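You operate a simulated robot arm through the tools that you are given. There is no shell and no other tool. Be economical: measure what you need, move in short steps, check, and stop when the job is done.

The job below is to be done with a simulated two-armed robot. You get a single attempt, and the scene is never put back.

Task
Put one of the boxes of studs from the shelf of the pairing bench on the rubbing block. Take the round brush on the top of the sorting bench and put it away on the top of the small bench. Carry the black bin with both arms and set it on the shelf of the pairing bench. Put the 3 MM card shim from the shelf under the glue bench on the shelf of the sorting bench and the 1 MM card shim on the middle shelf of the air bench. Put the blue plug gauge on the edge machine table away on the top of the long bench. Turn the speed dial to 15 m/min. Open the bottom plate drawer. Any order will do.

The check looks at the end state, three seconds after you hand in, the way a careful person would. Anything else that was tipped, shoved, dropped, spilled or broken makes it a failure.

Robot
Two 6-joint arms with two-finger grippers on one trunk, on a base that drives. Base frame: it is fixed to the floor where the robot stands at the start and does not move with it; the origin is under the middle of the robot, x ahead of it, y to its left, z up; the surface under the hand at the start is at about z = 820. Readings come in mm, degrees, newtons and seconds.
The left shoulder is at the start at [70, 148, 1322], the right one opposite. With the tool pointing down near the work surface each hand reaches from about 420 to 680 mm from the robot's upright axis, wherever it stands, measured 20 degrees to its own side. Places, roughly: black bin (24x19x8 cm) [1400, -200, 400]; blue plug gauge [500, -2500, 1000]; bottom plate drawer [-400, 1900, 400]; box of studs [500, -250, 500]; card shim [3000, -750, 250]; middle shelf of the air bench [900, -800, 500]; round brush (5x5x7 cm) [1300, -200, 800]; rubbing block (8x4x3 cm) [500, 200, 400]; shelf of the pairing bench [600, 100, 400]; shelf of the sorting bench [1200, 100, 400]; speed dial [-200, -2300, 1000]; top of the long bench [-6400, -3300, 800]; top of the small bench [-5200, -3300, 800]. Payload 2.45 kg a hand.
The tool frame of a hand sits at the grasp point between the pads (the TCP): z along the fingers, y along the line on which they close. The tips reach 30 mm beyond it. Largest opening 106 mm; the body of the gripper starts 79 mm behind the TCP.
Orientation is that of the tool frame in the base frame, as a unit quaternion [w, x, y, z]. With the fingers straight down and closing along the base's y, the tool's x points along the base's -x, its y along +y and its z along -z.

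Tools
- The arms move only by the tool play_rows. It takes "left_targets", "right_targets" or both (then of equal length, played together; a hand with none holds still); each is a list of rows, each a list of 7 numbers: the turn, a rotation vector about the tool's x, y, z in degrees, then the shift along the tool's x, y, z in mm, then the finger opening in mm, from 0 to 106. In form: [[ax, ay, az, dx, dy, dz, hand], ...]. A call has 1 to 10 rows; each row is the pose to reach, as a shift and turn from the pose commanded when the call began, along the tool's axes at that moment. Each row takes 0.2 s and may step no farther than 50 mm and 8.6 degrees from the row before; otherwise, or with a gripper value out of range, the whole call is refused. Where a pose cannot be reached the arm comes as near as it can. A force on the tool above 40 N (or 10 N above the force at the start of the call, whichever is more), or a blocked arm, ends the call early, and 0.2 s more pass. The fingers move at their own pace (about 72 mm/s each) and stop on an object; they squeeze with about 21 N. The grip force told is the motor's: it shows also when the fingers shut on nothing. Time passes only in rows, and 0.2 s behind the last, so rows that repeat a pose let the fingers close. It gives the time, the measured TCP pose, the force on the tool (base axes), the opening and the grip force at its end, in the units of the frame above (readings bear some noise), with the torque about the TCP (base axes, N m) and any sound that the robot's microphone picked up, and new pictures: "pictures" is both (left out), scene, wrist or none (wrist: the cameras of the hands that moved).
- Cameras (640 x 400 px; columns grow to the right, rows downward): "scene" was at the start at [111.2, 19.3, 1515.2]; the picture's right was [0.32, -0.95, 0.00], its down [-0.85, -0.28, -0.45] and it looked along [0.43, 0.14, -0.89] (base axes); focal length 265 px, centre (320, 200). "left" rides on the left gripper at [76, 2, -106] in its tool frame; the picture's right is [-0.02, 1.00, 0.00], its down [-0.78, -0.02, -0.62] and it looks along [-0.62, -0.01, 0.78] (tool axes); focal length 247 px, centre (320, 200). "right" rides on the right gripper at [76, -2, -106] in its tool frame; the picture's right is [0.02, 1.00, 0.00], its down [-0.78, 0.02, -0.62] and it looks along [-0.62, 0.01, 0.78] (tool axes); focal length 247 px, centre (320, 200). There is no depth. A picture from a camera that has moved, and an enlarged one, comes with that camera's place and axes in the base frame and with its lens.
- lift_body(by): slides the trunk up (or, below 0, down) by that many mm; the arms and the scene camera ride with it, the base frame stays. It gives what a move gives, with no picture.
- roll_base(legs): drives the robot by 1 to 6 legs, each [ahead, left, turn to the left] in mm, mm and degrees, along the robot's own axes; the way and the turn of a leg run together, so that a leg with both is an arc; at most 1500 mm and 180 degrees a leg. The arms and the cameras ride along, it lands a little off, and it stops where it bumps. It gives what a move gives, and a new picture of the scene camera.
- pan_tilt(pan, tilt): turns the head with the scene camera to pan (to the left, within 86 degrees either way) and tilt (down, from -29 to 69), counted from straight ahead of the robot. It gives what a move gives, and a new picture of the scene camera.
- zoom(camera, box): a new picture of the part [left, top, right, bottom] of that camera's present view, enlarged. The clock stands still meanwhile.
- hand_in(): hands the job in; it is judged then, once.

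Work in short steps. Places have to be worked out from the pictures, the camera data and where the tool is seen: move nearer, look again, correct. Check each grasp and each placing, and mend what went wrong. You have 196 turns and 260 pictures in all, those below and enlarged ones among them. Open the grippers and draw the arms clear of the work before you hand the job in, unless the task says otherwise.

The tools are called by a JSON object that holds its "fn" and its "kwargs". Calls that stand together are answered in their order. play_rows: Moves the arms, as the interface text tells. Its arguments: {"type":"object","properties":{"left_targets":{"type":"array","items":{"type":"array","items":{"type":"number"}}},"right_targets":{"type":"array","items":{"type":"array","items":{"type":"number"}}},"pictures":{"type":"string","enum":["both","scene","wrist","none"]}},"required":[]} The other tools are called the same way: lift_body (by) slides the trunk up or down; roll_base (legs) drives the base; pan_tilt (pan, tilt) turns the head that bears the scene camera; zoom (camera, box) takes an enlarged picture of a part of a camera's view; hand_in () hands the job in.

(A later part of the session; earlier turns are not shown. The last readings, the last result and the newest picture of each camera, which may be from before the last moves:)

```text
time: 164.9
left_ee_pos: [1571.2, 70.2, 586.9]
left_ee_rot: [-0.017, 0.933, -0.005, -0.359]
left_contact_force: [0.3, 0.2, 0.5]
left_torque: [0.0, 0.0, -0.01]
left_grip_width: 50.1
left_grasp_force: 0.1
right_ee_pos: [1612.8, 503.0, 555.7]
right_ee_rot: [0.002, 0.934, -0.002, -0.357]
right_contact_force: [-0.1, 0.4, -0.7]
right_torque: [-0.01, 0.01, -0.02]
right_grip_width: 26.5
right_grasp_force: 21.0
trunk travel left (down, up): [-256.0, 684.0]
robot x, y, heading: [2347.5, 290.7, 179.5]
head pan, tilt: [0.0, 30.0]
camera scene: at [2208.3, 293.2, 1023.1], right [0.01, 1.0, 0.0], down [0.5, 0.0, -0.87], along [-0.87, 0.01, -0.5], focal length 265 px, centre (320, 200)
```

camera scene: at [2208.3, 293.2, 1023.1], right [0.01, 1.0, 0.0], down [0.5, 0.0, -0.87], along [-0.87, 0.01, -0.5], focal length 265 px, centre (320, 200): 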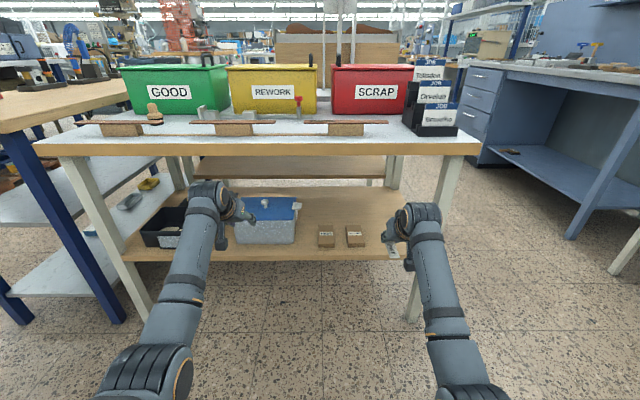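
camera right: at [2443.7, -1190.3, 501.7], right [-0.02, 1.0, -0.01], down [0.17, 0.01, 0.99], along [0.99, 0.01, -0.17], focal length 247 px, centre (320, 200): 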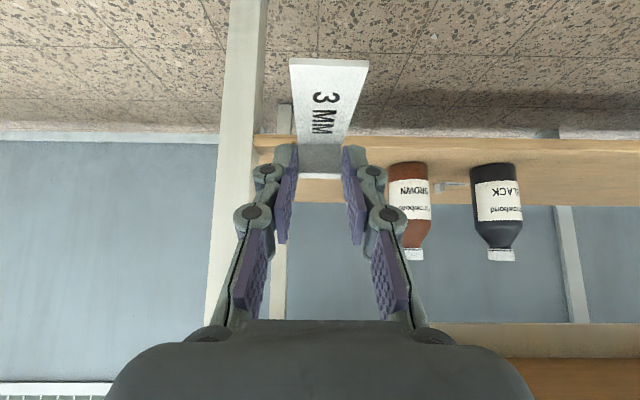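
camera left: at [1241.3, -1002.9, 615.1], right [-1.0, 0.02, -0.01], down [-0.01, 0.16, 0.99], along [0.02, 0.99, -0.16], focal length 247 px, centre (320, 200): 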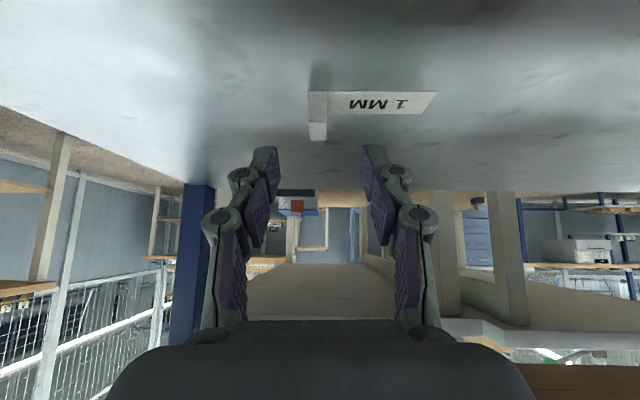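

Free spot on the sorting shelf: y≈560, right of the two wooden boxes. First I fold the left hand back to point down (so it stays outside the shelf), then lower the trunk 100 and shift right.

{"fn": "play_rows", "kwargs": {"left_targets": [[0, 8.4, 0, 42, -8, -11, 50], [0, 16.8, 0, 84, -16, -21, 50], [0, 25.2, 0, 126, -24, -32, 50], [0, 33.6, 0, 168, -32, -42, 50], [0, 42, 0, 209, -40, -53, 50], [0, 42, 0, 209, -40, -53, 50]], "pictures": "none"}}

{"fn": "lift_body", "kwargs": {"by": -100}}

{"fn": "roll_base", "kwargs": {"legs": [[120, -55, 0]]}}

{"fn": "zoom", "kwargs": {"camera": "right", "box": [0, 0, 640, 400]}}

```text
time: 166.3
left_ee_pos: [1754.8, 110.5, 473.9]
left_ee_rot: [-0.013, 1.0, -0.013, -0.001]
left_contact_force: [-0.1, 0.0, 0.4]
left_torque: [0.02, -0.04, 0.04]
left_grip_width: 50.0
left_grasp_force: 0.1
left hand out of reach, approached as far as the arm can: row 5, 6
right_ee_pos: [1612.8, 501.8, 555.4]
right_ee_rot: [0.002, 0.934, -0.002, -0.357]
right_contact_force: [0.6, -0.1, -0.5]
right_torque: [-0.02, 0.01, -0.02]
right_grip_width: 26.6
right_grasp_force: 21.1
trunk travel left (down, up): [-256.0, 684.0]
robot x, y, heading: [2351.1, 292.0, 179.9]
head pan, tilt: [0.0, 30.0]
```

```text
time: 167.7
left_ee_pos: [1753.5, 109.7, 373.2]
left_ee_rot: [-0.014, 1.0, -0.012, -0.002]
left_contact_force: [0.8, -0.1, 0.1]
left_torque: [0.01, 0.01, 0.02]
left_grip_width: 49.9
left_grasp_force: 0.2
right_ee_pos: [1613.4, 503.8, 456.4]
right_ee_rot: [0.002, 0.934, -0.001, -0.357]
right_contact_force: [0.1, 0.7, -0.2]
right_torque: [-0.02, 0.04, -0.03]
right_grip_width: 26.5
right_grasp_force: 20.7
trunk travel left (down, up): [-156.0, 784.0]
robot x, y, heading: [2349.0, 289.5, 179.7]
head pan, tilt: [0.0, 30.0]
```

```text
time: 168.9
left_ee_pos: [1636.7, 165.4, 373.7]
left_ee_rot: [-0.015, 1.0, -0.011, -0.001]
left_contact_force: [-0.4, 0.6, -0.5]
left_torque: [0.01, 0.03, -0.02]
left_grip_width: 49.7
left_grasp_force: 0.1
right_ee_pos: [1497.3, 559.7, 455.4]
right_ee_rot: [0.001, 0.934, -0.002, -0.357]
right_contact_force: [0.2, -0.1, -0.5]
right_torque: [-0.05, 0.01, -0.01]
right_grip_width: 26.4
right_grasp_force: 21.1
trunk travel left (down, up): [-156.0, 784.0]
robot x, y, heading: [2230.4, 346.8, 179.6]
head pan, tilt: [0.0, 30.0]
camera scene: at [2091.2, 349.0, 923.0], right [0.01, 1.0, 0.0], down [0.5, 0.0, -0.87], along [-0.87, 0.01, -0.5], focal length 265 px, centre (320, 200)
```

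scene: 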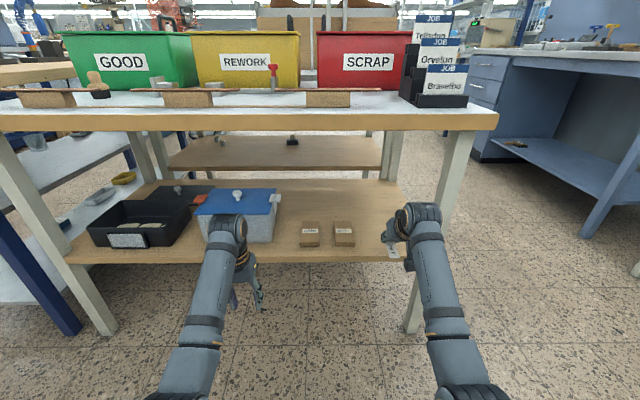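

```text
1.00 times, centred on (320, 200) of right (not enlarged: the box is as wide or as high as the picture)
camera zoom: at [1622.6, 561.6, 483.4], right [0.01, -1.0, -0.01], down [-0.17, -0.01, 0.99], along [-0.99, -0.01, -0.17], focal length 247 px, centre (320, 200)
```

zoom: 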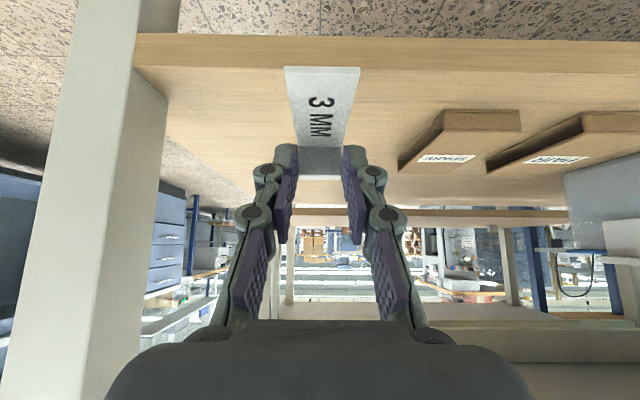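

I drive ahead 85, and reach 40 further while lowering 20.

{"fn": "roll_base", "kwargs": {"legs": [[85, 0, 0]]}}

{"fn": "play_rows", "kwargs": {"right_targets": [[0, 0, 0, -15, 0, 13, 15], [0, 0, 0, -30, 0, 27, 15], [0, 0, 0, -16, 0, 42, 15]], "pictures": "wrist"}}

```text
time: 170.0
left_ee_pos: [1548.2, 166.1, 372.5]
left_ee_rot: [-0.014, 1.0, -0.012, -0.002]
left_contact_force: [0.3, -0.7, -0.1]
left_torque: [-0.04, 0.0, 0.0]
left_grip_width: 50.0
left_grasp_force: 0.1
right_ee_pos: [1407.8, 559.7, 454.7]
right_ee_rot: [0.003, 0.934, -0.001, -0.357]
right_contact_force: [-0.7, -0.6, 0.3]
right_torque: [0.0, 0.0, 0.01]
right_grip_width: 26.5
right_grasp_force: 20.8
trunk travel left (down, up): [-156.0, 784.0]
robot x, y, heading: [2141.0, 352.6, 179.4]
head pan, tilt: [0.0, 30.0]
camera scene: at [2003.0, 349.6, 923.0], right [0.01, 1.0, 0.0], down [0.5, 0.0, -0.87], along [-0.87, 0.01, -0.5], focal length 265 px, centre (320, 200)
```

scene: 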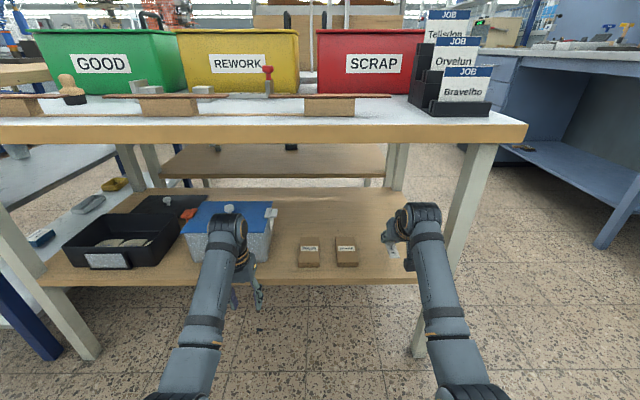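

```text
time: 170.8
left_ee_pos: [1549.4, 165.7, 372.9]
left_ee_rot: [-0.014, 1.0, -0.012, -0.002]
left_contact_force: [0.8, -0.3, 0.3]
left_torque: [0.01, 0.01, 0.0]
left_grip_width: 50.1
left_grasp_force: 0.1
right_ee_pos: [1369.5, 559.2, 436.8]
right_ee_rot: [0.002, 0.934, -0.003, -0.357]
right_contact_force: [-0.4, 0.0, -1.5]
right_torque: [0.02, -0.03, -0.01]
right_grip_width: 26.2
right_grasp_force: 20.9
trunk travel left (down, up): [-156.0, 784.0]
robot x, y, heading: [2140.9, 352.3, 179.5]
head pan, tilt: [0.0, 30.0]
camera right: at [1494.7, 561.1, 464.5], right [0.01, -1.0, -0.01], down [-0.17, -0.01, 0.99], along [-0.99, -0.01, -0.17], focal length 247 px, centre (320, 200)
```

right: 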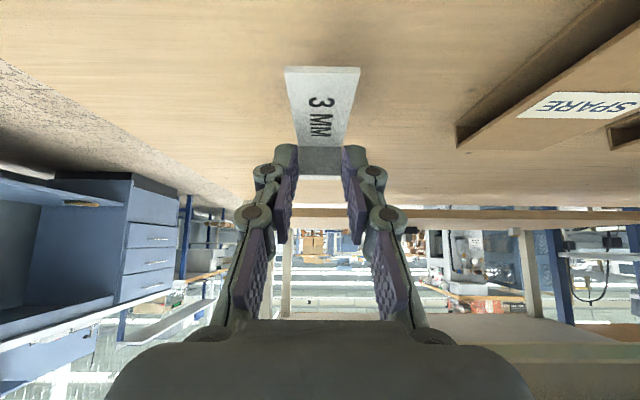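

Now over the shelf. Lower stepwise 15 mm.

{"fn": "play_rows", "kwargs": {"right_targets": [[0, 0, 0, 3.3, 0, 3.7, 15], [0, 0, 0, 6.7, 0, 7.5, 15], [0, 0, 0, 10, 0, 11.2, 15]], "pictures": "wrist"}}

```text
time: 171.6
left_ee_pos: [1547.9, 166.3, 373.8]
left_ee_rot: [-0.014, 1.0, -0.012, -0.002]
left_contact_force: [0.1, -0.2, -0.1]
left_torque: [-0.02, -0.01, -0.04]
left_grip_width: 49.7
left_grasp_force: 0.0
right_ee_pos: [1368.3, 558.3, 421.0]
right_ee_rot: [0.001, 0.934, -0.003, -0.357]
right_contact_force: [0.4, 0.4, 0.2]
right_torque: [0.01, 0.01, 0.0]
right_grip_width: 26.3
right_grasp_force: 21.0
trunk travel left (down, up): [-156.0, 784.0]
robot x, y, heading: [2143.5, 347.1, 179.4]
head pan, tilt: [0.0, 30.0]
camera right: at [1494.4, 560.8, 447.9], right [0.01, -1.0, -0.01], down [-0.17, -0.01, 0.99], along [-0.99, -0.01, -0.17], focal length 247 px, centre (320, 200)
```

right: 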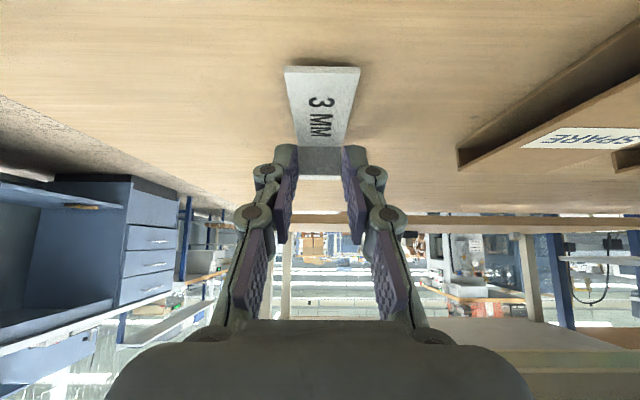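

Shadow closing in; lower up to 12 mm more in small steps.

{"fn": "play_rows", "kwargs": {"right_targets": [[0, 0, 0, 2, 0, 2.2, 15], [0, 0, 0, 4, 0, 4.5, 15], [0, 0, 0, 5.3, 0, 6, 15], [0, 0, 0, 6.7, 0, 7.5, 15]], "pictures": "wrist"}}

```text
time: 172.6
left_ee_pos: [1548.9, 166.1, 375.2]
left_ee_rot: [-0.014, 1.0, -0.013, -0.002]
left_contact_force: [0.5, 0.6, -0.3]
left_torque: [0.0, 0.0, 0.0]
left_grip_width: 50.0
left_grasp_force: 0.1
right_ee_pos: [1367.7, 559.1, 414.4]
right_ee_rot: [0.002, 0.933, -0.002, -0.361]
right_contact_force: [-2.1, -1.3, 14.8]
right_torque: [-0.01, -0.04, 0.01]
right_grip_width: 26.7
right_grasp_force: 20.8
trunk travel left (down, up): [-156.0, 784.0]
robot x, y, heading: [2143.5, 347.1, 179.3]
head pan, tilt: [0.0, 30.0]
camera right: at [1494.4, 561.8, 441.6], right [0.01, -1.0, -0.01], down [-0.16, -0.01, 0.99], along [-0.99, -0.01, -0.16], focal length 247 px, centre (320, 200)
```

right: 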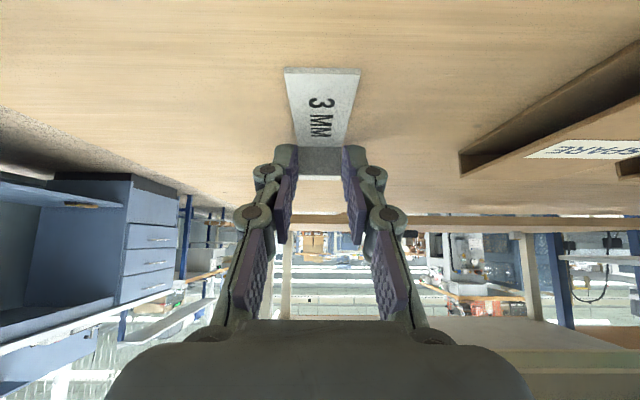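

Contact (shelf ≈380). Ease off, open and lift away.

{"fn": "play_rows", "kwargs": {"right_targets": [[0, 0, 0, -1.5, 0, -1.7, 15], [0, 0, 0, -1.5, 0, -1.7, 35], [0, 0, 0, -1.5, 0, -1.7, 55], [0, 0, 0, -14, 0, -16, 60], [0, 0, 0, -30, 0, -45, 60]], "pictures": "wrist"}}

```text
time: 173.8
left_ee_pos: [1550.2, 167.7, 373.6]
left_ee_rot: [-0.014, 1.0, -0.012, -0.002]
left_contact_force: [-0.6, 0.2, -0.9]
left_torque: [0.02, 0.0, 0.03]
left_grip_width: 50.0
left_grasp_force: 0.0
right_ee_pos: [1376.0, 558.8, 462.3]
right_ee_rot: [0.002, 0.934, -0.003, -0.357]
right_contact_force: [-0.2, -0.5, 0.7]
right_torque: [0.01, -0.01, 0.01]
right_grip_width: 60.0
right_grasp_force: 0.1
trunk travel left (down, up): [-156.0, 784.0]
robot x, y, heading: [2143.3, 350.3, 179.6]
head pan, tilt: [0.0, 30.0]
camera right: at [1502.3, 561.3, 490.4], right [0.01, -1.0, -0.01], down [-0.17, -0.01, 0.99], along [-0.99, -0.01, -0.17], focal length 247 px, centre (320, 200)
```

right: 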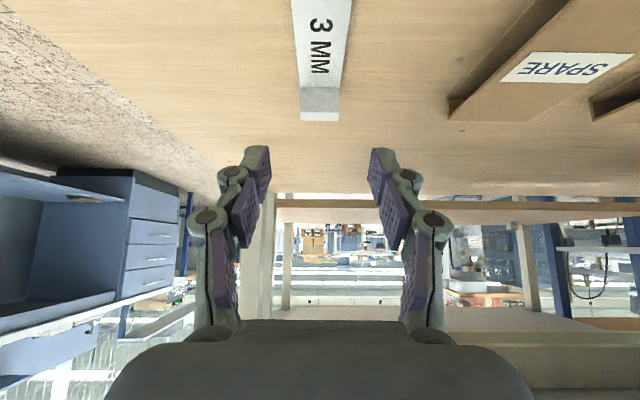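

The 3 MM shim is on the shelf. Next the black bin: I back off and move left to face it.

{"fn": "roll_base", "kwargs": {"legs": [[-180, 0, 0], [0, 545, 0.5]]}}

{"fn": "pan_tilt", "kwargs": {"pan": 0, "tilt": 35}}

{"fn": "zoom", "kwargs": {"camera": "scene", "box": [200, 120, 440, 270]}}

```text
time: 178.0
left_ee_pos: [1722.9, -374.1, 372.1]
left_ee_rot: [-0.014, 1.0, -0.008, -0.002]
left_contact_force: [0.1, -0.4, 0.6]
left_torque: [-0.02, 0.01, -0.04]
left_grip_width: 50.0
left_grasp_force: 0.0
right_ee_pos: [1547.0, 16.3, 462.6]
right_ee_rot: [0.002, 0.934, 0.001, -0.357]
right_contact_force: [-0.2, -0.1, 0.6]
right_torque: [-0.03, -0.04, 0.01]
right_grip_width: 59.9
right_grasp_force: 0.1
trunk travel left (down, up): [-156.0, 784.0]
robot x, y, heading: [2316.0, -187.4, 180.1]
head pan, tilt: [0.0, 30.0]
camera scene: at [2176.4, -188.8, 923.1], right [0.0, 1.0, 0.0], down [0.5, 0.0, -0.87], along [-0.87, 0.0, -0.5], focal length 265 px, centre (320, 200)
```

scene: 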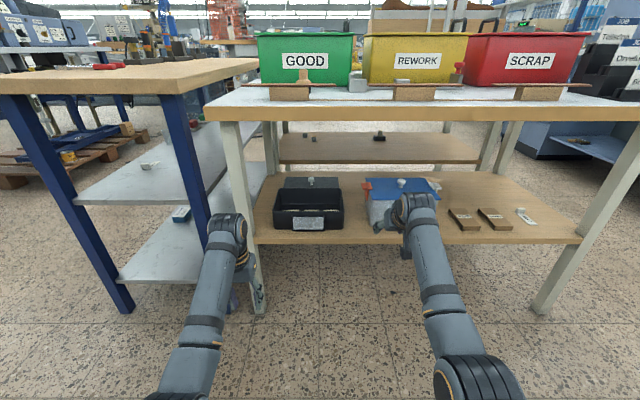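

```text
time: 178.7
left_ee_pos: [1723.7, -375.5, 372.5]
left_ee_rot: [-0.014, 1.0, -0.008, -0.002]
left_contact_force: [1.0, 0.3, -0.2]
left_torque: [0.0, 0.01, 0.0]
left_grip_width: 50.3
left_grasp_force: 0.0
right_ee_pos: [1547.1, 15.6, 463.4]
right_ee_rot: [0.003, 0.934, 0.001, -0.357]
right_contact_force: [0.2, -0.2, -0.7]
right_torque: [-0.02, 0.0, -0.01]
right_grip_width: 59.9
right_grasp_force: 0.1
trunk travel left (down, up): [-156.0, 784.0]
robot x, y, heading: [2315.8, -190.4, 179.9]
head pan, tilt: [0.0, 35.0]
camera scene: at [2178.7, -188.8, 915.3], right [0.0, 1.0, 0.0], down [0.57, 0.0, -0.82], along [-0.82, 0.0, -0.57], focal length 265 px, centre (320, 200)
```

scene: 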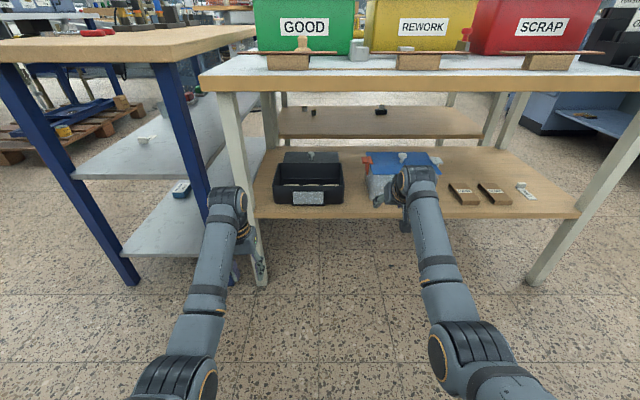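

```text
2.67 times, centred on (320, 195) of scene
camera zoom: at [2178.7, -188.8, 915.3], right [0.0, 1.0, 0.0], down [0.57, 0.0, -0.82], along [-0.82, 0.0, -0.57], focal length 707 px, centre (320, 213)
```

zoom: 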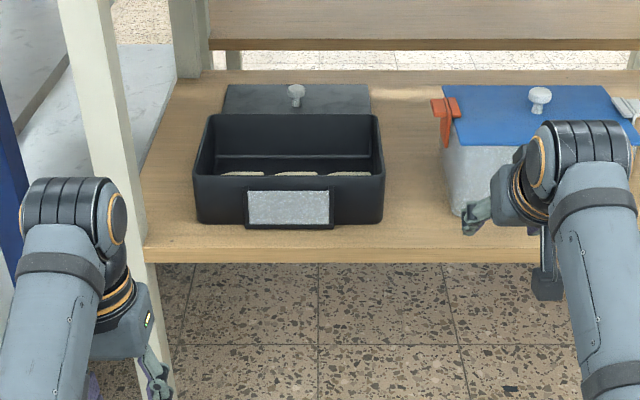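

The round brush stands on the bench top before GOOD. Bin rim spans y −343…−109, x 1270–1453, rim z≈460; the left leg (inner face y≈−407) is close to its left wall, so I'll first grip the right wall and slide the bin ~28 mm to the right. Setting both hands to a 30° pitch.

{"fn": "play_rows", "kwargs": {"left_targets": [[0, -7.5, 0, -27, -16, -33, 44], [0, -15, 0, -54, -31, -66, 44], [0, -22.5, 0, -80, -47, -100, 44], [0, -30, 0, -107, -62, -133, 44]], "right_targets": [[0, 3, 0, -1, 32, -13, 44], [0, 6, 0, -2, 63, -27, 44], [0, 9, 0, -3, 95, -40, 44], [0, 12, 0, -3.4, 126, -53, 44]], "pictures": "none"}}

{"fn": "roll_base", "kwargs": {"legs": [[130, 0, 0]]}}

{"fn": "zoom", "kwargs": {"camera": "right", "box": [0, 0, 640, 400]}}

```text
time: 179.7
left_ee_pos: [1616.5, -318.7, 506.3]
left_ee_rot: [-0.015, 0.965, -0.005, -0.261]
left_contact_force: [-0.7, -0.4, 0.1]
left_torque: [-0.02, -0.01, 0.0]
left_grip_width: 43.8
left_grasp_force: 0.1
right_ee_pos: [1581.6, -111.3, 505.4]
right_ee_rot: [0.002, 0.966, 0.002, -0.257]
right_contact_force: [-0.3, 0.9, -0.2]
right_torque: [0.0, -0.03, 0.02]
right_grip_width: 43.9
right_grasp_force: 0.1
trunk travel left (down, up): [-156.0, 784.0]
robot x, y, heading: [2316.5, -189.5, 180.0]
head pan, tilt: [0.0, 35.0]
```

```text
time: 181.0
left_ee_pos: [1489.9, -318.6, 505.7]
left_ee_rot: [-0.016, 0.966, -0.006, -0.259]
left_contact_force: [-0.3, -0.4, -0.4]
left_torque: [0.0, 0.02, 0.02]
left_grip_width: 44.0
left_grasp_force: 0.1
right_ee_pos: [1452.6, -109.3, 505.4]
right_ee_rot: [0.004, 0.966, 0.001, -0.257]
right_contact_force: [-0.1, 0.4, -0.5]
right_torque: [0.01, -0.02, 0.0]
right_grip_width: 43.9
right_grasp_force: 0.1
trunk travel left (down, up): [-156.0, 784.0]
robot x, y, heading: [2189.8, -190.4, 180.0]
head pan, tilt: [0.0, 35.0]
camera scene: at [2050.5, -188.4, 915.2], right [0.0, 1.0, 0.0], down [0.57, 0.0, -0.82], along [-0.82, 0.0, -0.57], focal length 265 px, centre (320, 200)
```

scene: 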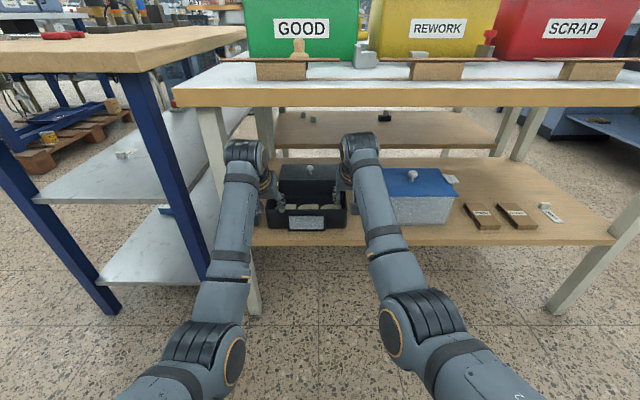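

```text
1.00 times, centred on (320, 200) of right (not enlarged: the box is as wide or as high as the picture)
camera zoom: at [1571.2, -107.7, 559.0], right [0.02, -1.0, -0.01], down [-0.37, -0.01, 0.93], along [-0.93, -0.02, -0.37], focal length 247 px, centre (320, 200)
```

zoom: 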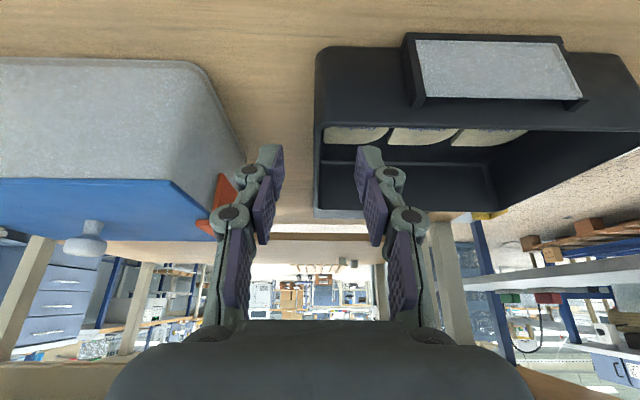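

The right hand is aligned with the bin's right wall (y≈−110), tips ~8 mm above the rim. I drive ahead 90.

{"fn": "roll_base", "kwargs": {"legs": [[90, 0, 0]]}}

{"fn": "zoom", "kwargs": {"camera": "right", "box": [0, 0, 640, 400]}}

{"fn": "zoom", "kwargs": {"camera": "left", "box": [0, 0, 640, 400]}}

```text
time: 182.1
left_ee_pos: [1399.5, -317.7, 506.7]
left_ee_rot: [-0.015, 0.966, -0.005, -0.259]
left_contact_force: [-0.6, -0.2, -0.3]
left_torque: [-0.02, -0.01, 0.0]
left_grip_width: 43.9
left_grasp_force: 0.0
right_ee_pos: [1363.1, -109.8, 505.7]
right_ee_rot: [0.003, 0.966, 0.001, -0.257]
right_contact_force: [-0.6, -0.1, 0.1]
right_torque: [-0.03, 0.02, 0.02]
right_grip_width: 44.1
right_grasp_force: 0.0
trunk travel left (down, up): [-156.0, 784.0]
robot x, y, heading: [2094.3, -188.1, 180.0]
head pan, tilt: [0.0, 35.0]
camera scene: at [1959.8, -188.4, 915.2], right [0.0, 1.0, 0.0], down [0.57, 0.0, -0.82], along [-0.82, 0.0, -0.57], focal length 265 px, centre (320, 200)
```

scene: 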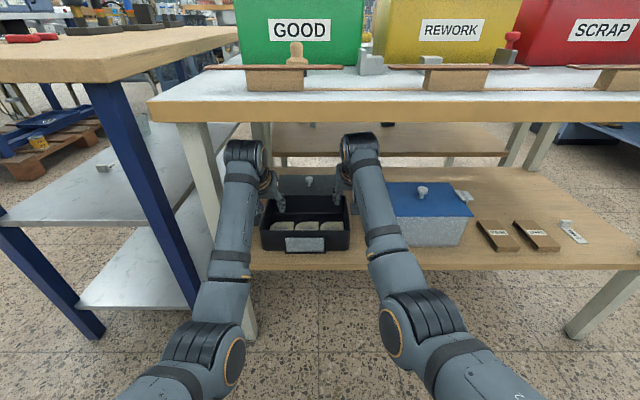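

```text
1.00 times, centred on (320, 200) of right (not enlarged: the box is as wide or as high as the picture)
camera zoom: at [1480.5, -107.8, 558.9], right [0.02, -1.0, -0.01], down [-0.37, -0.01, 0.93], along [-0.93, -0.02, -0.37], focal length 247 px, centre (320, 200)
```

zoom: 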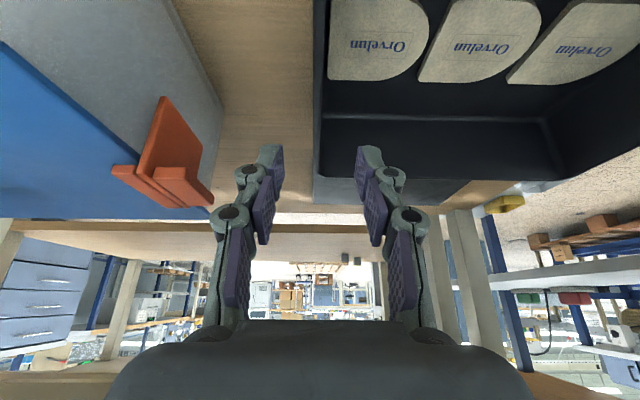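

```text
1.00 times, centred on (320, 200) of left (not enlarged: the box is as wide or as high as the picture)
camera zoom: at [1519.1, -323.9, 560.3], right [-0.04, -1.0, -0.02], down [-0.37, 0.0, 0.93], along [-0.93, 0.04, -0.36], focal length 247 px, centre (320, 200)
```

zoom: 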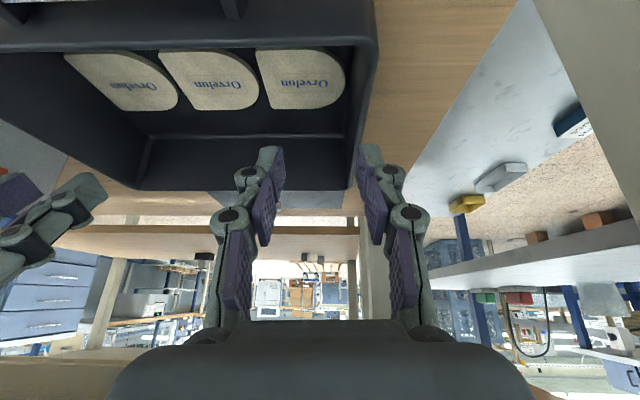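

Right fingers straddle the right wall. I lower the right hand 42 mm over the rim and close on it.

{"fn": "play_rows", "kwargs": {"right_targets": [[0, 0, 0, 10.5, -1, 18, 44], [0, 0, 0, 21, -1, 36.5, 44], [0, 0, 0, 21, -1, 36.5, 20], [0, 0, 0, 21, -1, 36.5, 0], [0, 0, 0, 21, -1, 36.5, 0]], "pictures": "wrist"}}

```text
time: 183.3
left_ee_pos: [1399.4, -318.3, 507.6]
left_ee_rot: [-0.015, 0.966, -0.005, -0.259]
left_contact_force: [0.9, -0.2, 0.2]
left_torque: [-0.02, -0.02, 0.01]
left_grip_width: 43.9
left_grasp_force: 0.1
right_ee_pos: [1362.2, -107.9, 463.5]
right_ee_rot: [0.004, 0.966, 0.001, -0.258]
right_contact_force: [-1.3, -1.0, -0.5]
right_torque: [-0.05, 0.24, -0.05]
right_grip_width: 6.2
right_grasp_force: 21.2
trunk travel left (down, up): [-156.0, 784.0]
robot x, y, heading: [2097.3, -191.7, 180.1]
head pan, tilt: [0.0, 35.0]
camera right: at [1480.7, -105.3, 517.8], right [0.02, -1.0, -0.01], down [-0.37, -0.01, 0.93], along [-0.93, -0.02, -0.37], focal length 247 px, centre (320, 200)
```

right: 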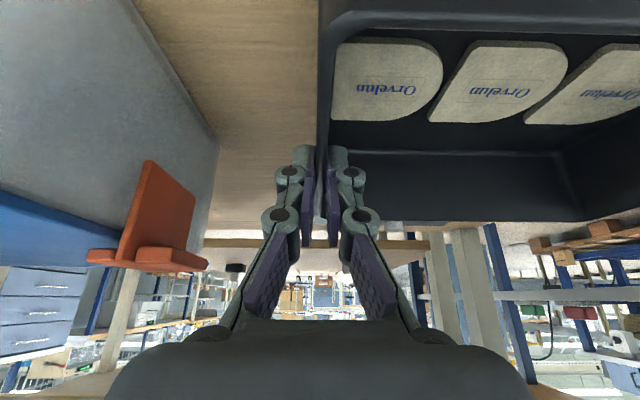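

Gripped (6 mm wall). I slide the bin 28 mm toward +y with the right hand.

{"fn": "play_rows", "kwargs": {"right_targets": [[0, 0, 0, 0, -7, 0, 0], [0, 0, 0, 0, -14, 0, 0], [0, 0, 0, 0, -21, 0, 0], [0, 0, 0, 0, -28, 0, 0]], "pictures": "wrist"}}

{"fn": "zoom", "kwargs": {"camera": "left", "box": [0, 0, 640, 400]}}

```text
time: 184.3
left_ee_pos: [1399.2, -316.9, 507.1]
left_ee_rot: [-0.015, 0.965, -0.005, -0.261]
left_contact_force: [0.3, -0.3, 0.2]
left_torque: [-0.02, -0.01, 0.0]
left_grip_width: 44.0
left_grasp_force: 0.0
right_ee_pos: [1362.5, -83.0, 464.1]
right_ee_rot: [0.004, 0.966, 0.002, -0.257]
right_contact_force: [0.2, -1.4, 0.1]
right_torque: [0.01, 0.51, 0.11]
right_grip_width: 6.2
right_grasp_force: 21.5
trunk travel left (down, up): [-156.0, 784.0]
robot x, y, heading: [2095.3, -190.7, 180.1]
head pan, tilt: [0.0, 35.0]
camera right: at [1481.0, -80.4, 518.0], right [0.02, -1.0, -0.01], down [-0.37, -0.01, 0.93], along [-0.93, -0.02, -0.37], focal length 247 px, centre (320, 200)
```

right: 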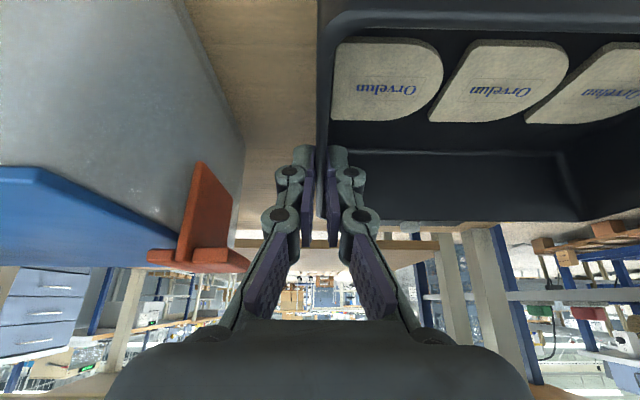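

```text
1.00 times, centred on (320, 200) of left (not enlarged: the box is as wide or as high as the picture)
camera zoom: at [1519.3, -324.0, 560.6], right [-0.04, -1.0, -0.02], down [-0.36, 0.0, 0.93], along [-0.93, 0.04, -0.36], focal length 247 px, centre (320, 200)
```

zoom: 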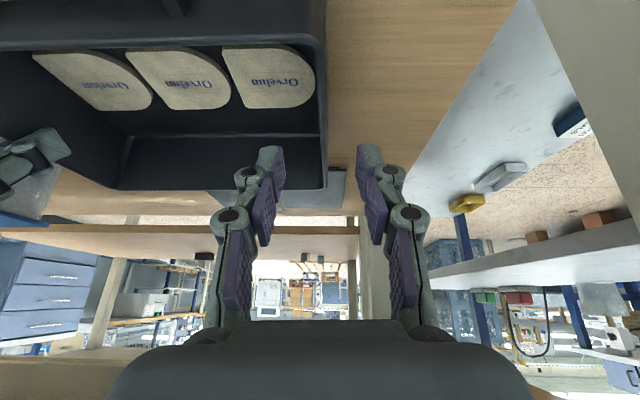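

The bin is now clear of the leg; its left wall (y≈−319) lies between the left fingers. I advance the left hand 37, lower 43 and close.

{"fn": "play_rows", "kwargs": {"left_targets": [[0, 0, 0, -32, 3, 18.5, 44], [0, 0, 0, -21, 3, 37, 44], [0, 0, 0, -10.5, 3, 55.7, 44], [0, 0, 0, -10.5, 3, 55.7, 20], [0, 0, 0, -10.5, 3, 55.7, 0], [0, 0, 0, -10.5, 3, 55.7, 0]], "pictures": "wrist"}}

```text
time: 185.7
left_ee_pos: [1362.7, -317.7, 460.9]
left_ee_rot: [-0.015, 0.965, -0.004, -0.261]
left_contact_force: [-2.8, 0.3, -0.2]
left_torque: [-0.21, 0.3, 0.44]
left_grip_width: 5.8
left_grasp_force: 21.2
right_ee_pos: [1362.5, -83.2, 462.7]
right_ee_rot: [0.004, 0.966, 0.001, -0.258]
right_contact_force: [3.0, -0.1, 0.7]
right_torque: [0.05, -0.07, 0.12]
right_grip_width: 6.0
right_grasp_force: 21.0
trunk travel left (down, up): [-156.0, 784.0]
robot x, y, heading: [2096.4, -191.7, 179.8]
head pan, tilt: [0.0, 35.0]
camera left: at [1482.2, -325.2, 515.5], right [-0.04, -1.0, -0.02], down [-0.36, 0.0, 0.93], along [-0.93, 0.04, -0.36], focal length 247 px, centre (320, 200)
```

left: 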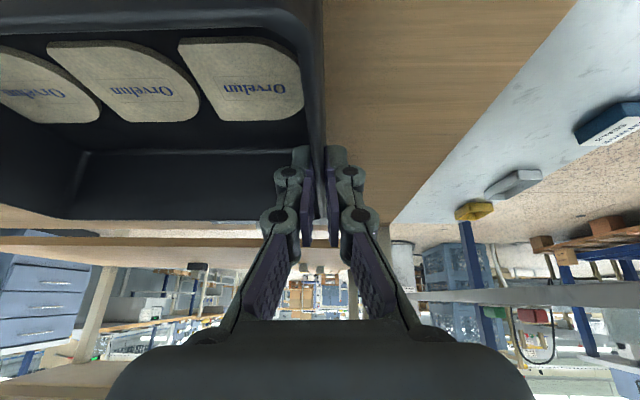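

Both walls are gripped at mid-length. I lift with the trunk by 30 mm.

{"fn": "lift_body", "kwargs": {"by": 30}}

{"fn": "zoom", "kwargs": {"camera": "scene", "box": [160, 100, 480, 300]}}

```text
time: 186.4
left_ee_pos: [1362.2, -319.3, 490.7]
left_ee_rot: [-0.016, 0.965, -0.005, -0.26]
left_contact_force: [-2.0, 0.7, -4.4]
left_torque: [-0.23, 0.22, 0.45]
left_grip_width: 6.0
left_grasp_force: 21.7
right_ee_pos: [1362.7, -83.8, 493.4]
right_ee_rot: [0.003, 0.967, 0.001, -0.256]
right_contact_force: [1.4, -0.2, -2.4]
right_torque: [0.05, -0.2, 0.13]
right_grip_width: 6.0
right_grasp_force: 21.6
trunk travel left (down, up): [-186.0, 754.0]
robot x, y, heading: [2099.7, -191.4, 180.1]
head pan, tilt: [0.0, 35.0]
```

```text
2.00 times, centred on (320, 200) of scene
camera zoom: at [1958.9, -188.4, 945.1], right [0.0, 1.0, 0.0], down [0.57, 0.0, -0.82], along [-0.82, 0.0, -0.57], focal length 530 px, centre (320, 200)
```

zoom: 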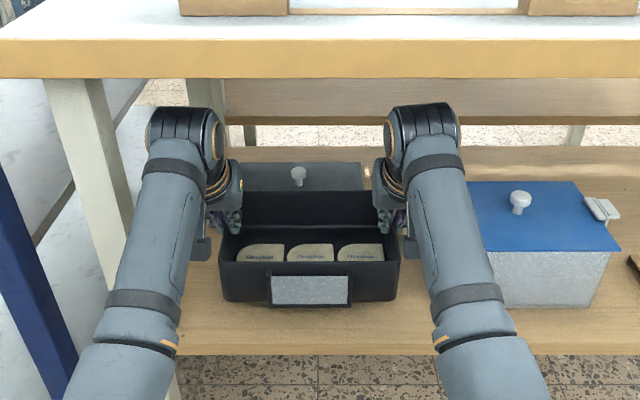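

The bin is up, level, ≈0.7 kg. I back out of the bench and strafe up the aisle to y≈+1290.

{"fn": "roll_base", "kwargs": {"legs": [[-265, 0, 0], [0, -740, 0], [0, -740, 0]]}}

{"fn": "pan_tilt", "kwargs": {"pan": 0, "tilt": 25}}

```text
time: 195.4
left_ee_pos: [1634.3, 1152.6, 491.7]
left_ee_rot: [-0.017, 0.966, -0.01, -0.259]
left_contact_force: [-1.8, 1.0, -3.5]
left_torque: [-0.19, 0.05, 0.45]
left_grip_width: 5.7
left_grasp_force: 20.8
right_ee_pos: [1637.8, 1388.7, 492.7]
right_ee_rot: [0.002, 0.967, -0.003, -0.256]
right_contact_force: [1.8, -1.1, -1.9]
right_torque: [0.05, -0.06, 0.13]
right_grip_width: 5.7
right_grasp_force: 21.1
trunk travel left (down, up): [-186.0, 754.0]
robot x, y, heading: [2369.7, 1279.8, 179.3]
head pan, tilt: [0.0, 35.0]
camera scene: at [2232.7, 1279.2, 945.1], right [0.01, 1.0, 0.0], down [0.57, -0.01, -0.82], along [-0.82, 0.01, -0.57], focal length 265 px, centre (320, 200)
```

scene: 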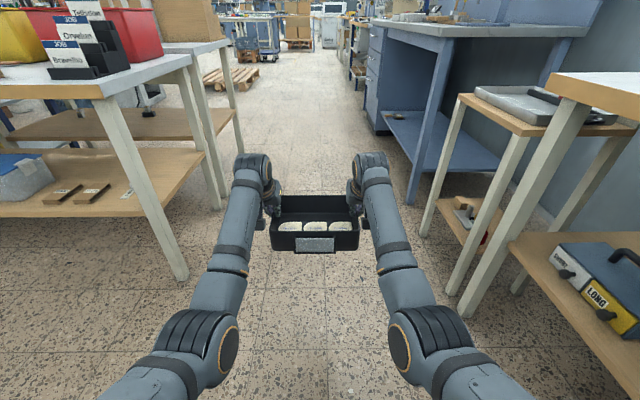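

```text
time: 196.2
left_ee_pos: [1634.3, 1154.7, 492.5]
left_ee_rot: [-0.016, 0.966, -0.009, -0.259]
left_contact_force: [-1.9, 0.1, -3.4]
left_torque: [-0.22, -0.08, 0.42]
left_grip_width: 6.1
left_grasp_force: 21.3
right_ee_pos: [1637.6, 1389.1, 492.7]
right_ee_rot: [0.003, 0.967, -0.003, -0.256]
right_contact_force: [2.4, -0.1, -2.4]
right_torque: [0.05, 0.07, 0.11]
right_grip_width: 6.2
right_grasp_force: 21.1
trunk travel left (down, up): [-186.0, 754.0]
robot x, y, heading: [2370.1, 1279.4, 179.8]
head pan, tilt: [0.0, 25.0]
camera scene: at [2228.7, 1279.3, 960.8], right [0.01, 1.0, 0.0], down [0.42, 0.0, -0.91], along [-0.91, 0.01, -0.42], focal length 265 px, centre (320, 200)
```

scene: 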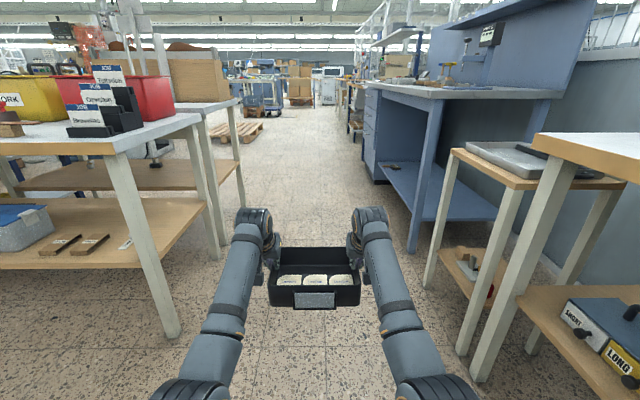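

Passage is 707…1842 wide in y and I'm centred. I drive ahead 3000.

{"fn": "roll_base", "kwargs": {"legs": [[1500, 0, 0], [1500, 0, 0]]}}

{"fn": "pan_tilt", "kwargs": {"pan": 70, "tilt": 25}}

```text
time: 210.5
left_ee_pos: [-1339.2, 1274.7, 490.3]
left_ee_rot: [-0.021, 0.965, -0.026, -0.259]
left_contact_force: [-2.7, 0.1, -2.9]
left_torque: [-0.19, 0.07, 0.44]
left_grip_width: 6.2
left_grasp_force: 21.0
right_ee_pos: [-1327.4, 1510.5, 493.3]
right_ee_rot: [-0.002, 0.966, -0.019, -0.256]
right_contact_force: [2.7, -0.2, -2.6]
right_torque: [0.02, -0.02, 0.09]
right_grip_width: 5.9
right_grasp_force: 21.9
trunk travel left (down, up): [-186.0, 754.0]
robot x, y, heading: [-600.1, 1376.0, 177.5]
head pan, tilt: [0.0, 25.0]
camera scene: at [-740.3, 1380.7, 960.9], right [0.04, 1.0, 0.0], down [0.42, -0.02, -0.91], along [-0.9, 0.04, -0.42], focal length 265 px, centre (320, 200)
```

scene: 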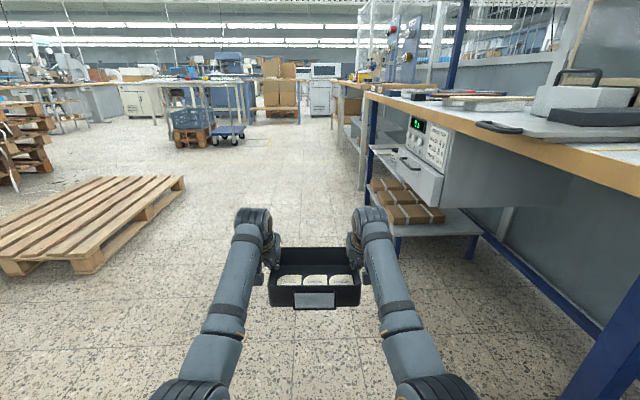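

```text
time: 211.9
left_ee_pos: [-1337.1, 1274.5, 490.9]
left_ee_rot: [-0.021, 0.965, -0.025, -0.259]
left_contact_force: [-1.8, 0.7, -3.5]
left_torque: [-0.23, 0.1, 0.39]
left_grip_width: 5.9
left_grasp_force: 21.4
right_ee_pos: [-1326.9, 1510.7, 493.0]
right_ee_rot: [-0.001, 0.966, -0.019, -0.256]
right_contact_force: [2.2, 0.2, -2.3]
right_torque: [0.08, -0.04, 0.09]
right_grip_width: 6.0
right_grasp_force: 20.6
trunk travel left (down, up): [-186.0, 754.0]
robot x, y, heading: [-596.8, 1375.1, 177.6]
head pan, tilt: [70.0, 25.0]
camera scene: at [-683.6, 1291.6, 961.0], right [-0.92, 0.38, 0.0], down [0.16, 0.39, -0.91], along [-0.35, -0.84, -0.42], focal length 265 px, centre (320, 200)
```

scene: 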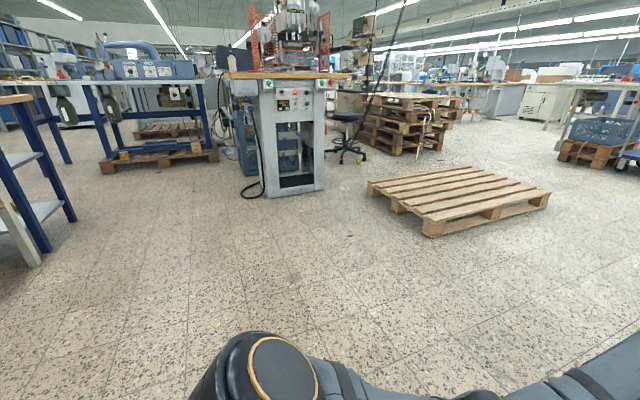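

I move to y≈600 and turn around to face the pairing bench.

{"fn": "roll_base", "kwargs": {"legs": [[0, 800, 0], [0, 0, 180]]}}

{"fn": "pan_tilt", "kwargs": {"pan": 0, "tilt": 35}}

```text
time: 223.4
left_ee_pos: [113.3, 648.6, 491.4]
left_ee_rot: [0.259, 0.049, 0.964, -0.027]
left_contact_force: [2.6, -0.9, -3.9]
left_torque: [0.21, -0.09, 0.39]
left_grip_width: 6.1
left_grasp_force: 20.9
right_ee_pos: [89.6, 413.6, 493.4]
right_ee_rot: [0.256, 0.042, 0.966, -0.009]
right_contact_force: [-2.3, 0.1, -1.7]
right_torque: [-0.04, 0.05, 0.08]
right_grip_width: 5.6
right_grasp_force: 21.1
trunk travel left (down, up): [-186.0, 754.0]
robot x, y, heading: [-632.2, 582.0, -5.5]
head pan, tilt: [70.0, 25.0]
camera scene: at [-539.5, 662.2, 961.0], right [0.9, -0.43, 0.0], down [-0.18, -0.38, -0.91], along [0.39, 0.82, -0.42], focal length 265 px, centre (320, 200)
```

scene: 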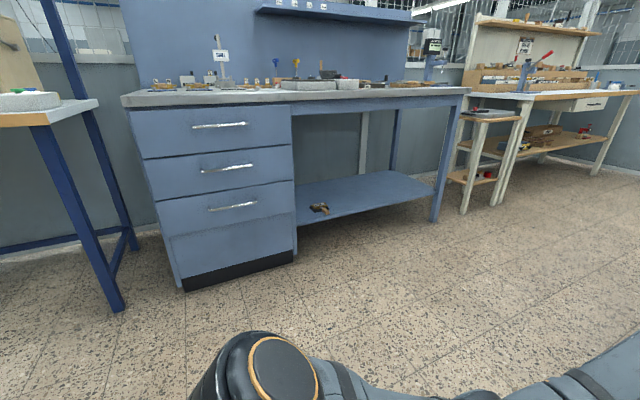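

```text
time: 224.8
left_ee_pos: [113.6, 647.5, 489.9]
left_ee_rot: [0.259, 0.049, 0.964, -0.027]
left_contact_force: [1.9, 0.0, -2.9]
left_torque: [0.21, -0.08, 0.4]
left_grip_width: 6.2
left_grasp_force: 21.0
right_ee_pos: [91.0, 414.5, 493.1]
right_ee_rot: [0.257, 0.042, 0.965, -0.007]
right_contact_force: [-1.9, 0.1, -3.1]
right_torque: [-0.03, 0.05, 0.05]
right_grip_width: 6.1
right_grasp_force: 21.0
trunk travel left (down, up): [-186.0, 754.0]
robot x, y, heading: [-631.2, 583.9, -5.3]
head pan, tilt: [0.0, 35.0]
camera scene: at [-491.1, 570.9, 945.1], right [-0.09, -1.0, 0.0], down [-0.57, 0.05, -0.82], along [0.82, -0.07, -0.57], focal length 265 px, centre (320, 200)
```

scene: 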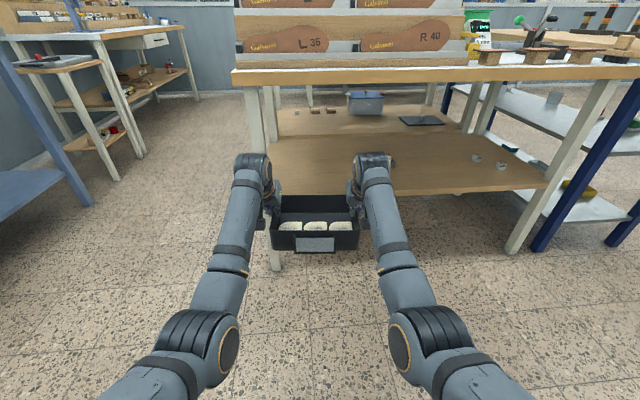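

Correct heading +5.4° and shift right ≈150 so the bin heads for the free left part of the shelf (centre y≈445).

{"fn": "roll_base", "kwargs": {"legs": [[0, 0, 5.4], [60, -150, 0]]}}

```text
time: 226.7
left_ee_pos: [164.1, 567.0, 490.4]
left_ee_rot: [0.259, 0.001, 0.966, -0.014]
left_contact_force: [1.9, 1.3, -3.7]
left_torque: [0.21, -0.1, 0.37]
left_grip_width: 6.2
left_grasp_force: 21.0
right_ee_pos: [165.1, 330.3, 493.3]
right_ee_rot: [0.257, -0.005, 0.966, 0.005]
right_contact_force: [-1.9, 0.9, -2.9]
right_torque: [-0.05, 0.1, 0.09]
right_grip_width: 5.9
right_grasp_force: 20.7
trunk travel left (down, up): [-186.0, 754.0]
robot x, y, heading: [-572.2, 429.9, 0.4]
head pan, tilt: [0.0, 35.0]
camera scene: at [-429.4, 430.2, 945.1], right [0.01, -1.0, 0.0], down [-0.57, 0.0, -0.82], along [0.82, 0.0, -0.57], focal length 265 px, centre (320, 200)
```

scene: 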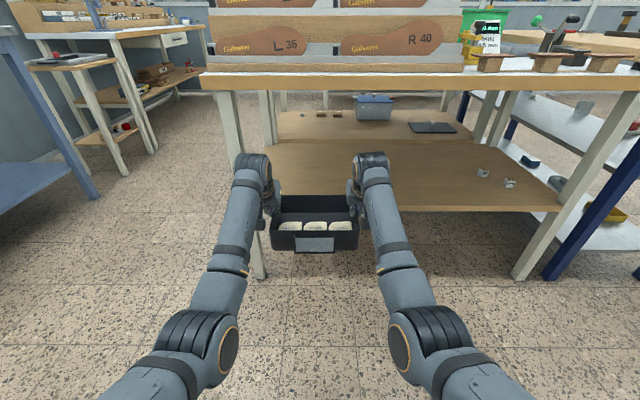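

I lift 20 more for clearance over the shelf edge, then advance 200 and check.

{"fn": "lift_body", "kwargs": {"by": 20}}

{"fn": "roll_base", "kwargs": {"legs": [[200, 0, 0]]}}

{"fn": "zoom", "kwargs": {"camera": "right", "box": [0, 0, 640, 400]}}

{"fn": "zoom", "kwargs": {"camera": "left", "box": [0, 0, 640, 400]}}

```text
time: 227.4
left_ee_pos: [163.6, 567.9, 510.3]
left_ee_rot: [0.26, 0.0, 0.966, -0.014]
left_contact_force: [2.7, 0.3, -3.8]
left_torque: [0.17, 0.02, 0.33]
left_grip_width: 5.7
left_grasp_force: 20.9
right_ee_pos: [165.1, 331.0, 512.5]
right_ee_rot: [0.256, -0.004, 0.967, 0.005]
right_contact_force: [-1.3, -0.4, -2.4]
right_torque: [-0.01, -0.09, 0.04]
right_grip_width: 5.9
right_grasp_force: 21.0
trunk travel left (down, up): [-206.0, 734.0]
robot x, y, heading: [-568.0, 432.7, 0.7]
head pan, tilt: [0.0, 35.0]
```

```text
time: 229.0
left_ee_pos: [364.3, 566.0, 510.6]
left_ee_rot: [0.259, 0.002, 0.966, -0.015]
left_contact_force: [1.2, 0.6, -3.4]
left_torque: [0.22, -0.1, 0.38]
left_grip_width: 6.0
left_grasp_force: 21.3
right_ee_pos: [364.2, 329.6, 512.8]
right_ee_rot: [0.255, -0.003, 0.967, 0.004]
right_contact_force: [-1.9, 0.1, -1.9]
right_torque: [-0.05, 0.1, 0.08]
right_grip_width: 6.0
right_grasp_force: 20.6
trunk travel left (down, up): [-206.0, 734.0]
robot x, y, heading: [-371.1, 428.3, -0.0]
head pan, tilt: [0.0, 35.0]
camera scene: at [-229.6, 430.7, 965.0], right [0.0, -1.0, 0.0], down [-0.57, 0.0, -0.82], along [0.82, 0.0, -0.57], focal length 265 px, centre (320, 200)
```

scene: 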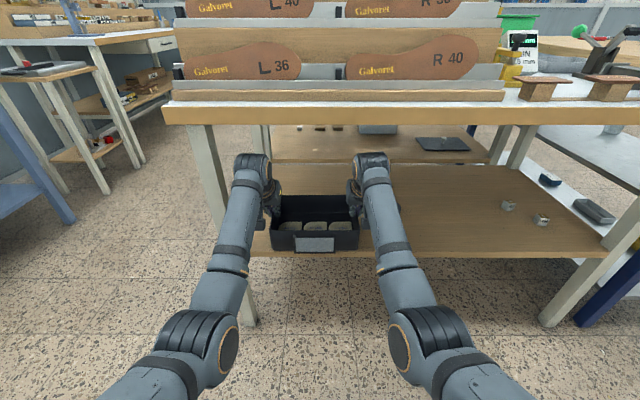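

```text
1.00 times, centred on (320, 200) of right (not enlarged: the box is as wide or as high as the picture)
camera zoom: at [243.4, 327.1, 566.9], right [-0.03, 1.0, -0.01], down [0.37, 0.01, 0.93], along [0.93, 0.02, -0.37], focal length 247 px, centre (320, 200)
```

zoom: 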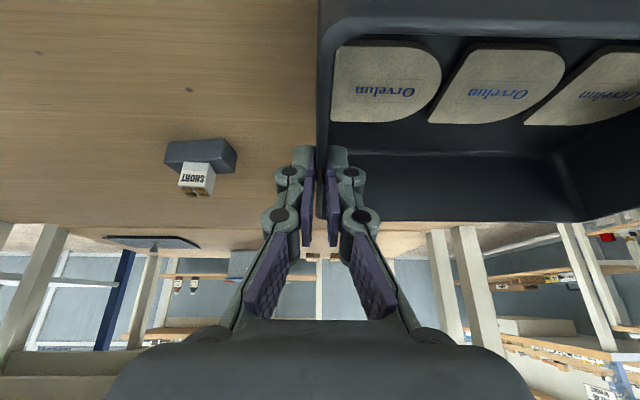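

```text
1.00 times, centred on (320, 200) of left (not enlarged: the box is as wide or as high as the picture)
camera zoom: at [245.4, 569.3, 564.6], right [0.03, 1.0, -0.02], down [0.37, 0.0, 0.93], along [0.93, -0.04, -0.37], focal length 247 px, centre (320, 200)
```

zoom: 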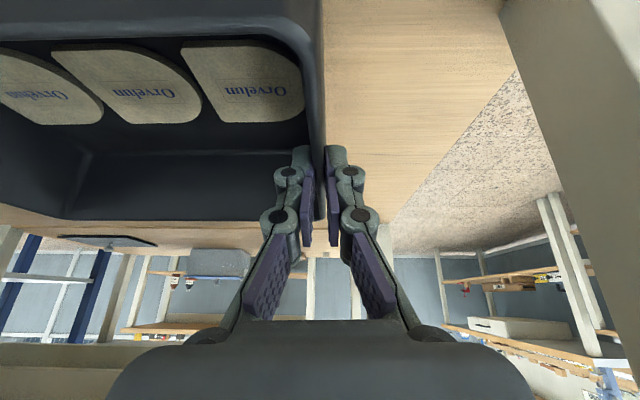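

Everything is clear: the stud box is safe at y<240. I advance 100 more and lower with the trunk.

{"fn": "roll_base", "kwargs": {"legs": [[100, 0, 0]]}}

{"fn": "lift_body", "kwargs": {"by": -28}}

{"fn": "lift_body", "kwargs": {"by": -6}}

```text
time: 230.1
left_ee_pos: [463.3, 567.2, 510.5]
left_ee_rot: [0.258, 0.001, 0.966, -0.014]
left_contact_force: [1.9, -0.7, -3.5]
left_torque: [0.19, -0.02, 0.35]
left_grip_width: 5.9
left_grasp_force: 21.2
right_ee_pos: [463.5, 331.3, 512.7]
right_ee_rot: [0.256, -0.004, 0.967, 0.004]
right_contact_force: [-2.2, -0.5, -3.0]
right_torque: [-0.03, -0.01, 0.06]
right_grip_width: 6.0
right_grasp_force: 20.7
trunk travel left (down, up): [-206.0, 734.0]
robot x, y, heading: [-272.4, 433.7, 0.2]
head pan, tilt: [0.0, 35.0]
camera scene: at [-130.0, 431.4, 965.0], right [0.0, -1.0, 0.0], down [-0.58, 0.0, -0.82], along [0.82, 0.0, -0.58], focal length 265 px, centre (320, 200)
```

scene: 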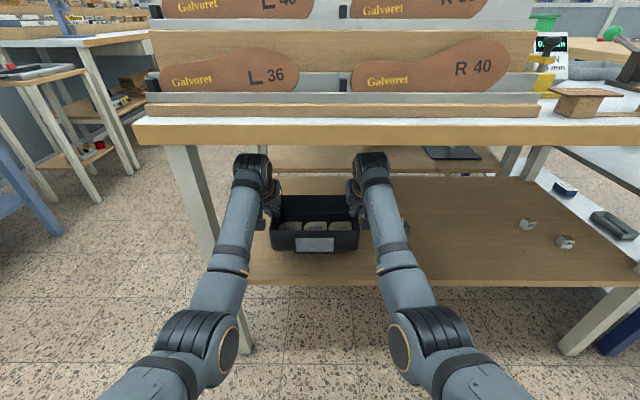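

```text
time: 230.9
left_ee_pos: [462.9, 567.6, 482.8]
left_ee_rot: [0.259, 0.002, 0.966, -0.014]
left_contact_force: [1.2, 0.3, -3.6]
left_torque: [0.22, 0.02, 0.33]
left_grip_width: 6.0
left_grasp_force: 21.2
right_ee_pos: [462.4, 331.3, 484.3]
right_ee_rot: [0.255, -0.004, 0.967, 0.004]
right_contact_force: [-1.5, 1.2, -2.6]
right_torque: [0.0, -0.01, 0.05]
right_grip_width: 5.9
right_grasp_force: 21.1
trunk travel left (down, up): [-178.0, 762.0]
robot x, y, heading: [-270.7, 433.8, 0.3]
head pan, tilt: [0.0, 35.0]
```

```text
time: 231.4
left_ee_pos: [463.0, 567.6, 481.9]
left_ee_rot: [0.264, 0.002, 0.964, -0.015]
left_contact_force: [4.2, 0.1, 8.3]
left_torque: [0.23, -0.03, 0.35]
left_grip_width: 5.9
left_grasp_force: 21.1
right_ee_pos: [462.9, 333.0, 484.1]
right_ee_rot: [0.259, -0.005, 0.966, 0.004]
right_contact_force: [3.5, 0.4, 10.2]
right_torque: [-0.03, -0.05, 0.08]
right_grip_width: 6.2
right_grasp_force: 20.5
trunk travel left (down, up): [-172.0, 768.0]
robot x, y, heading: [-269.9, 427.8, 0.1]
head pan, tilt: [0.0, 35.0]
```

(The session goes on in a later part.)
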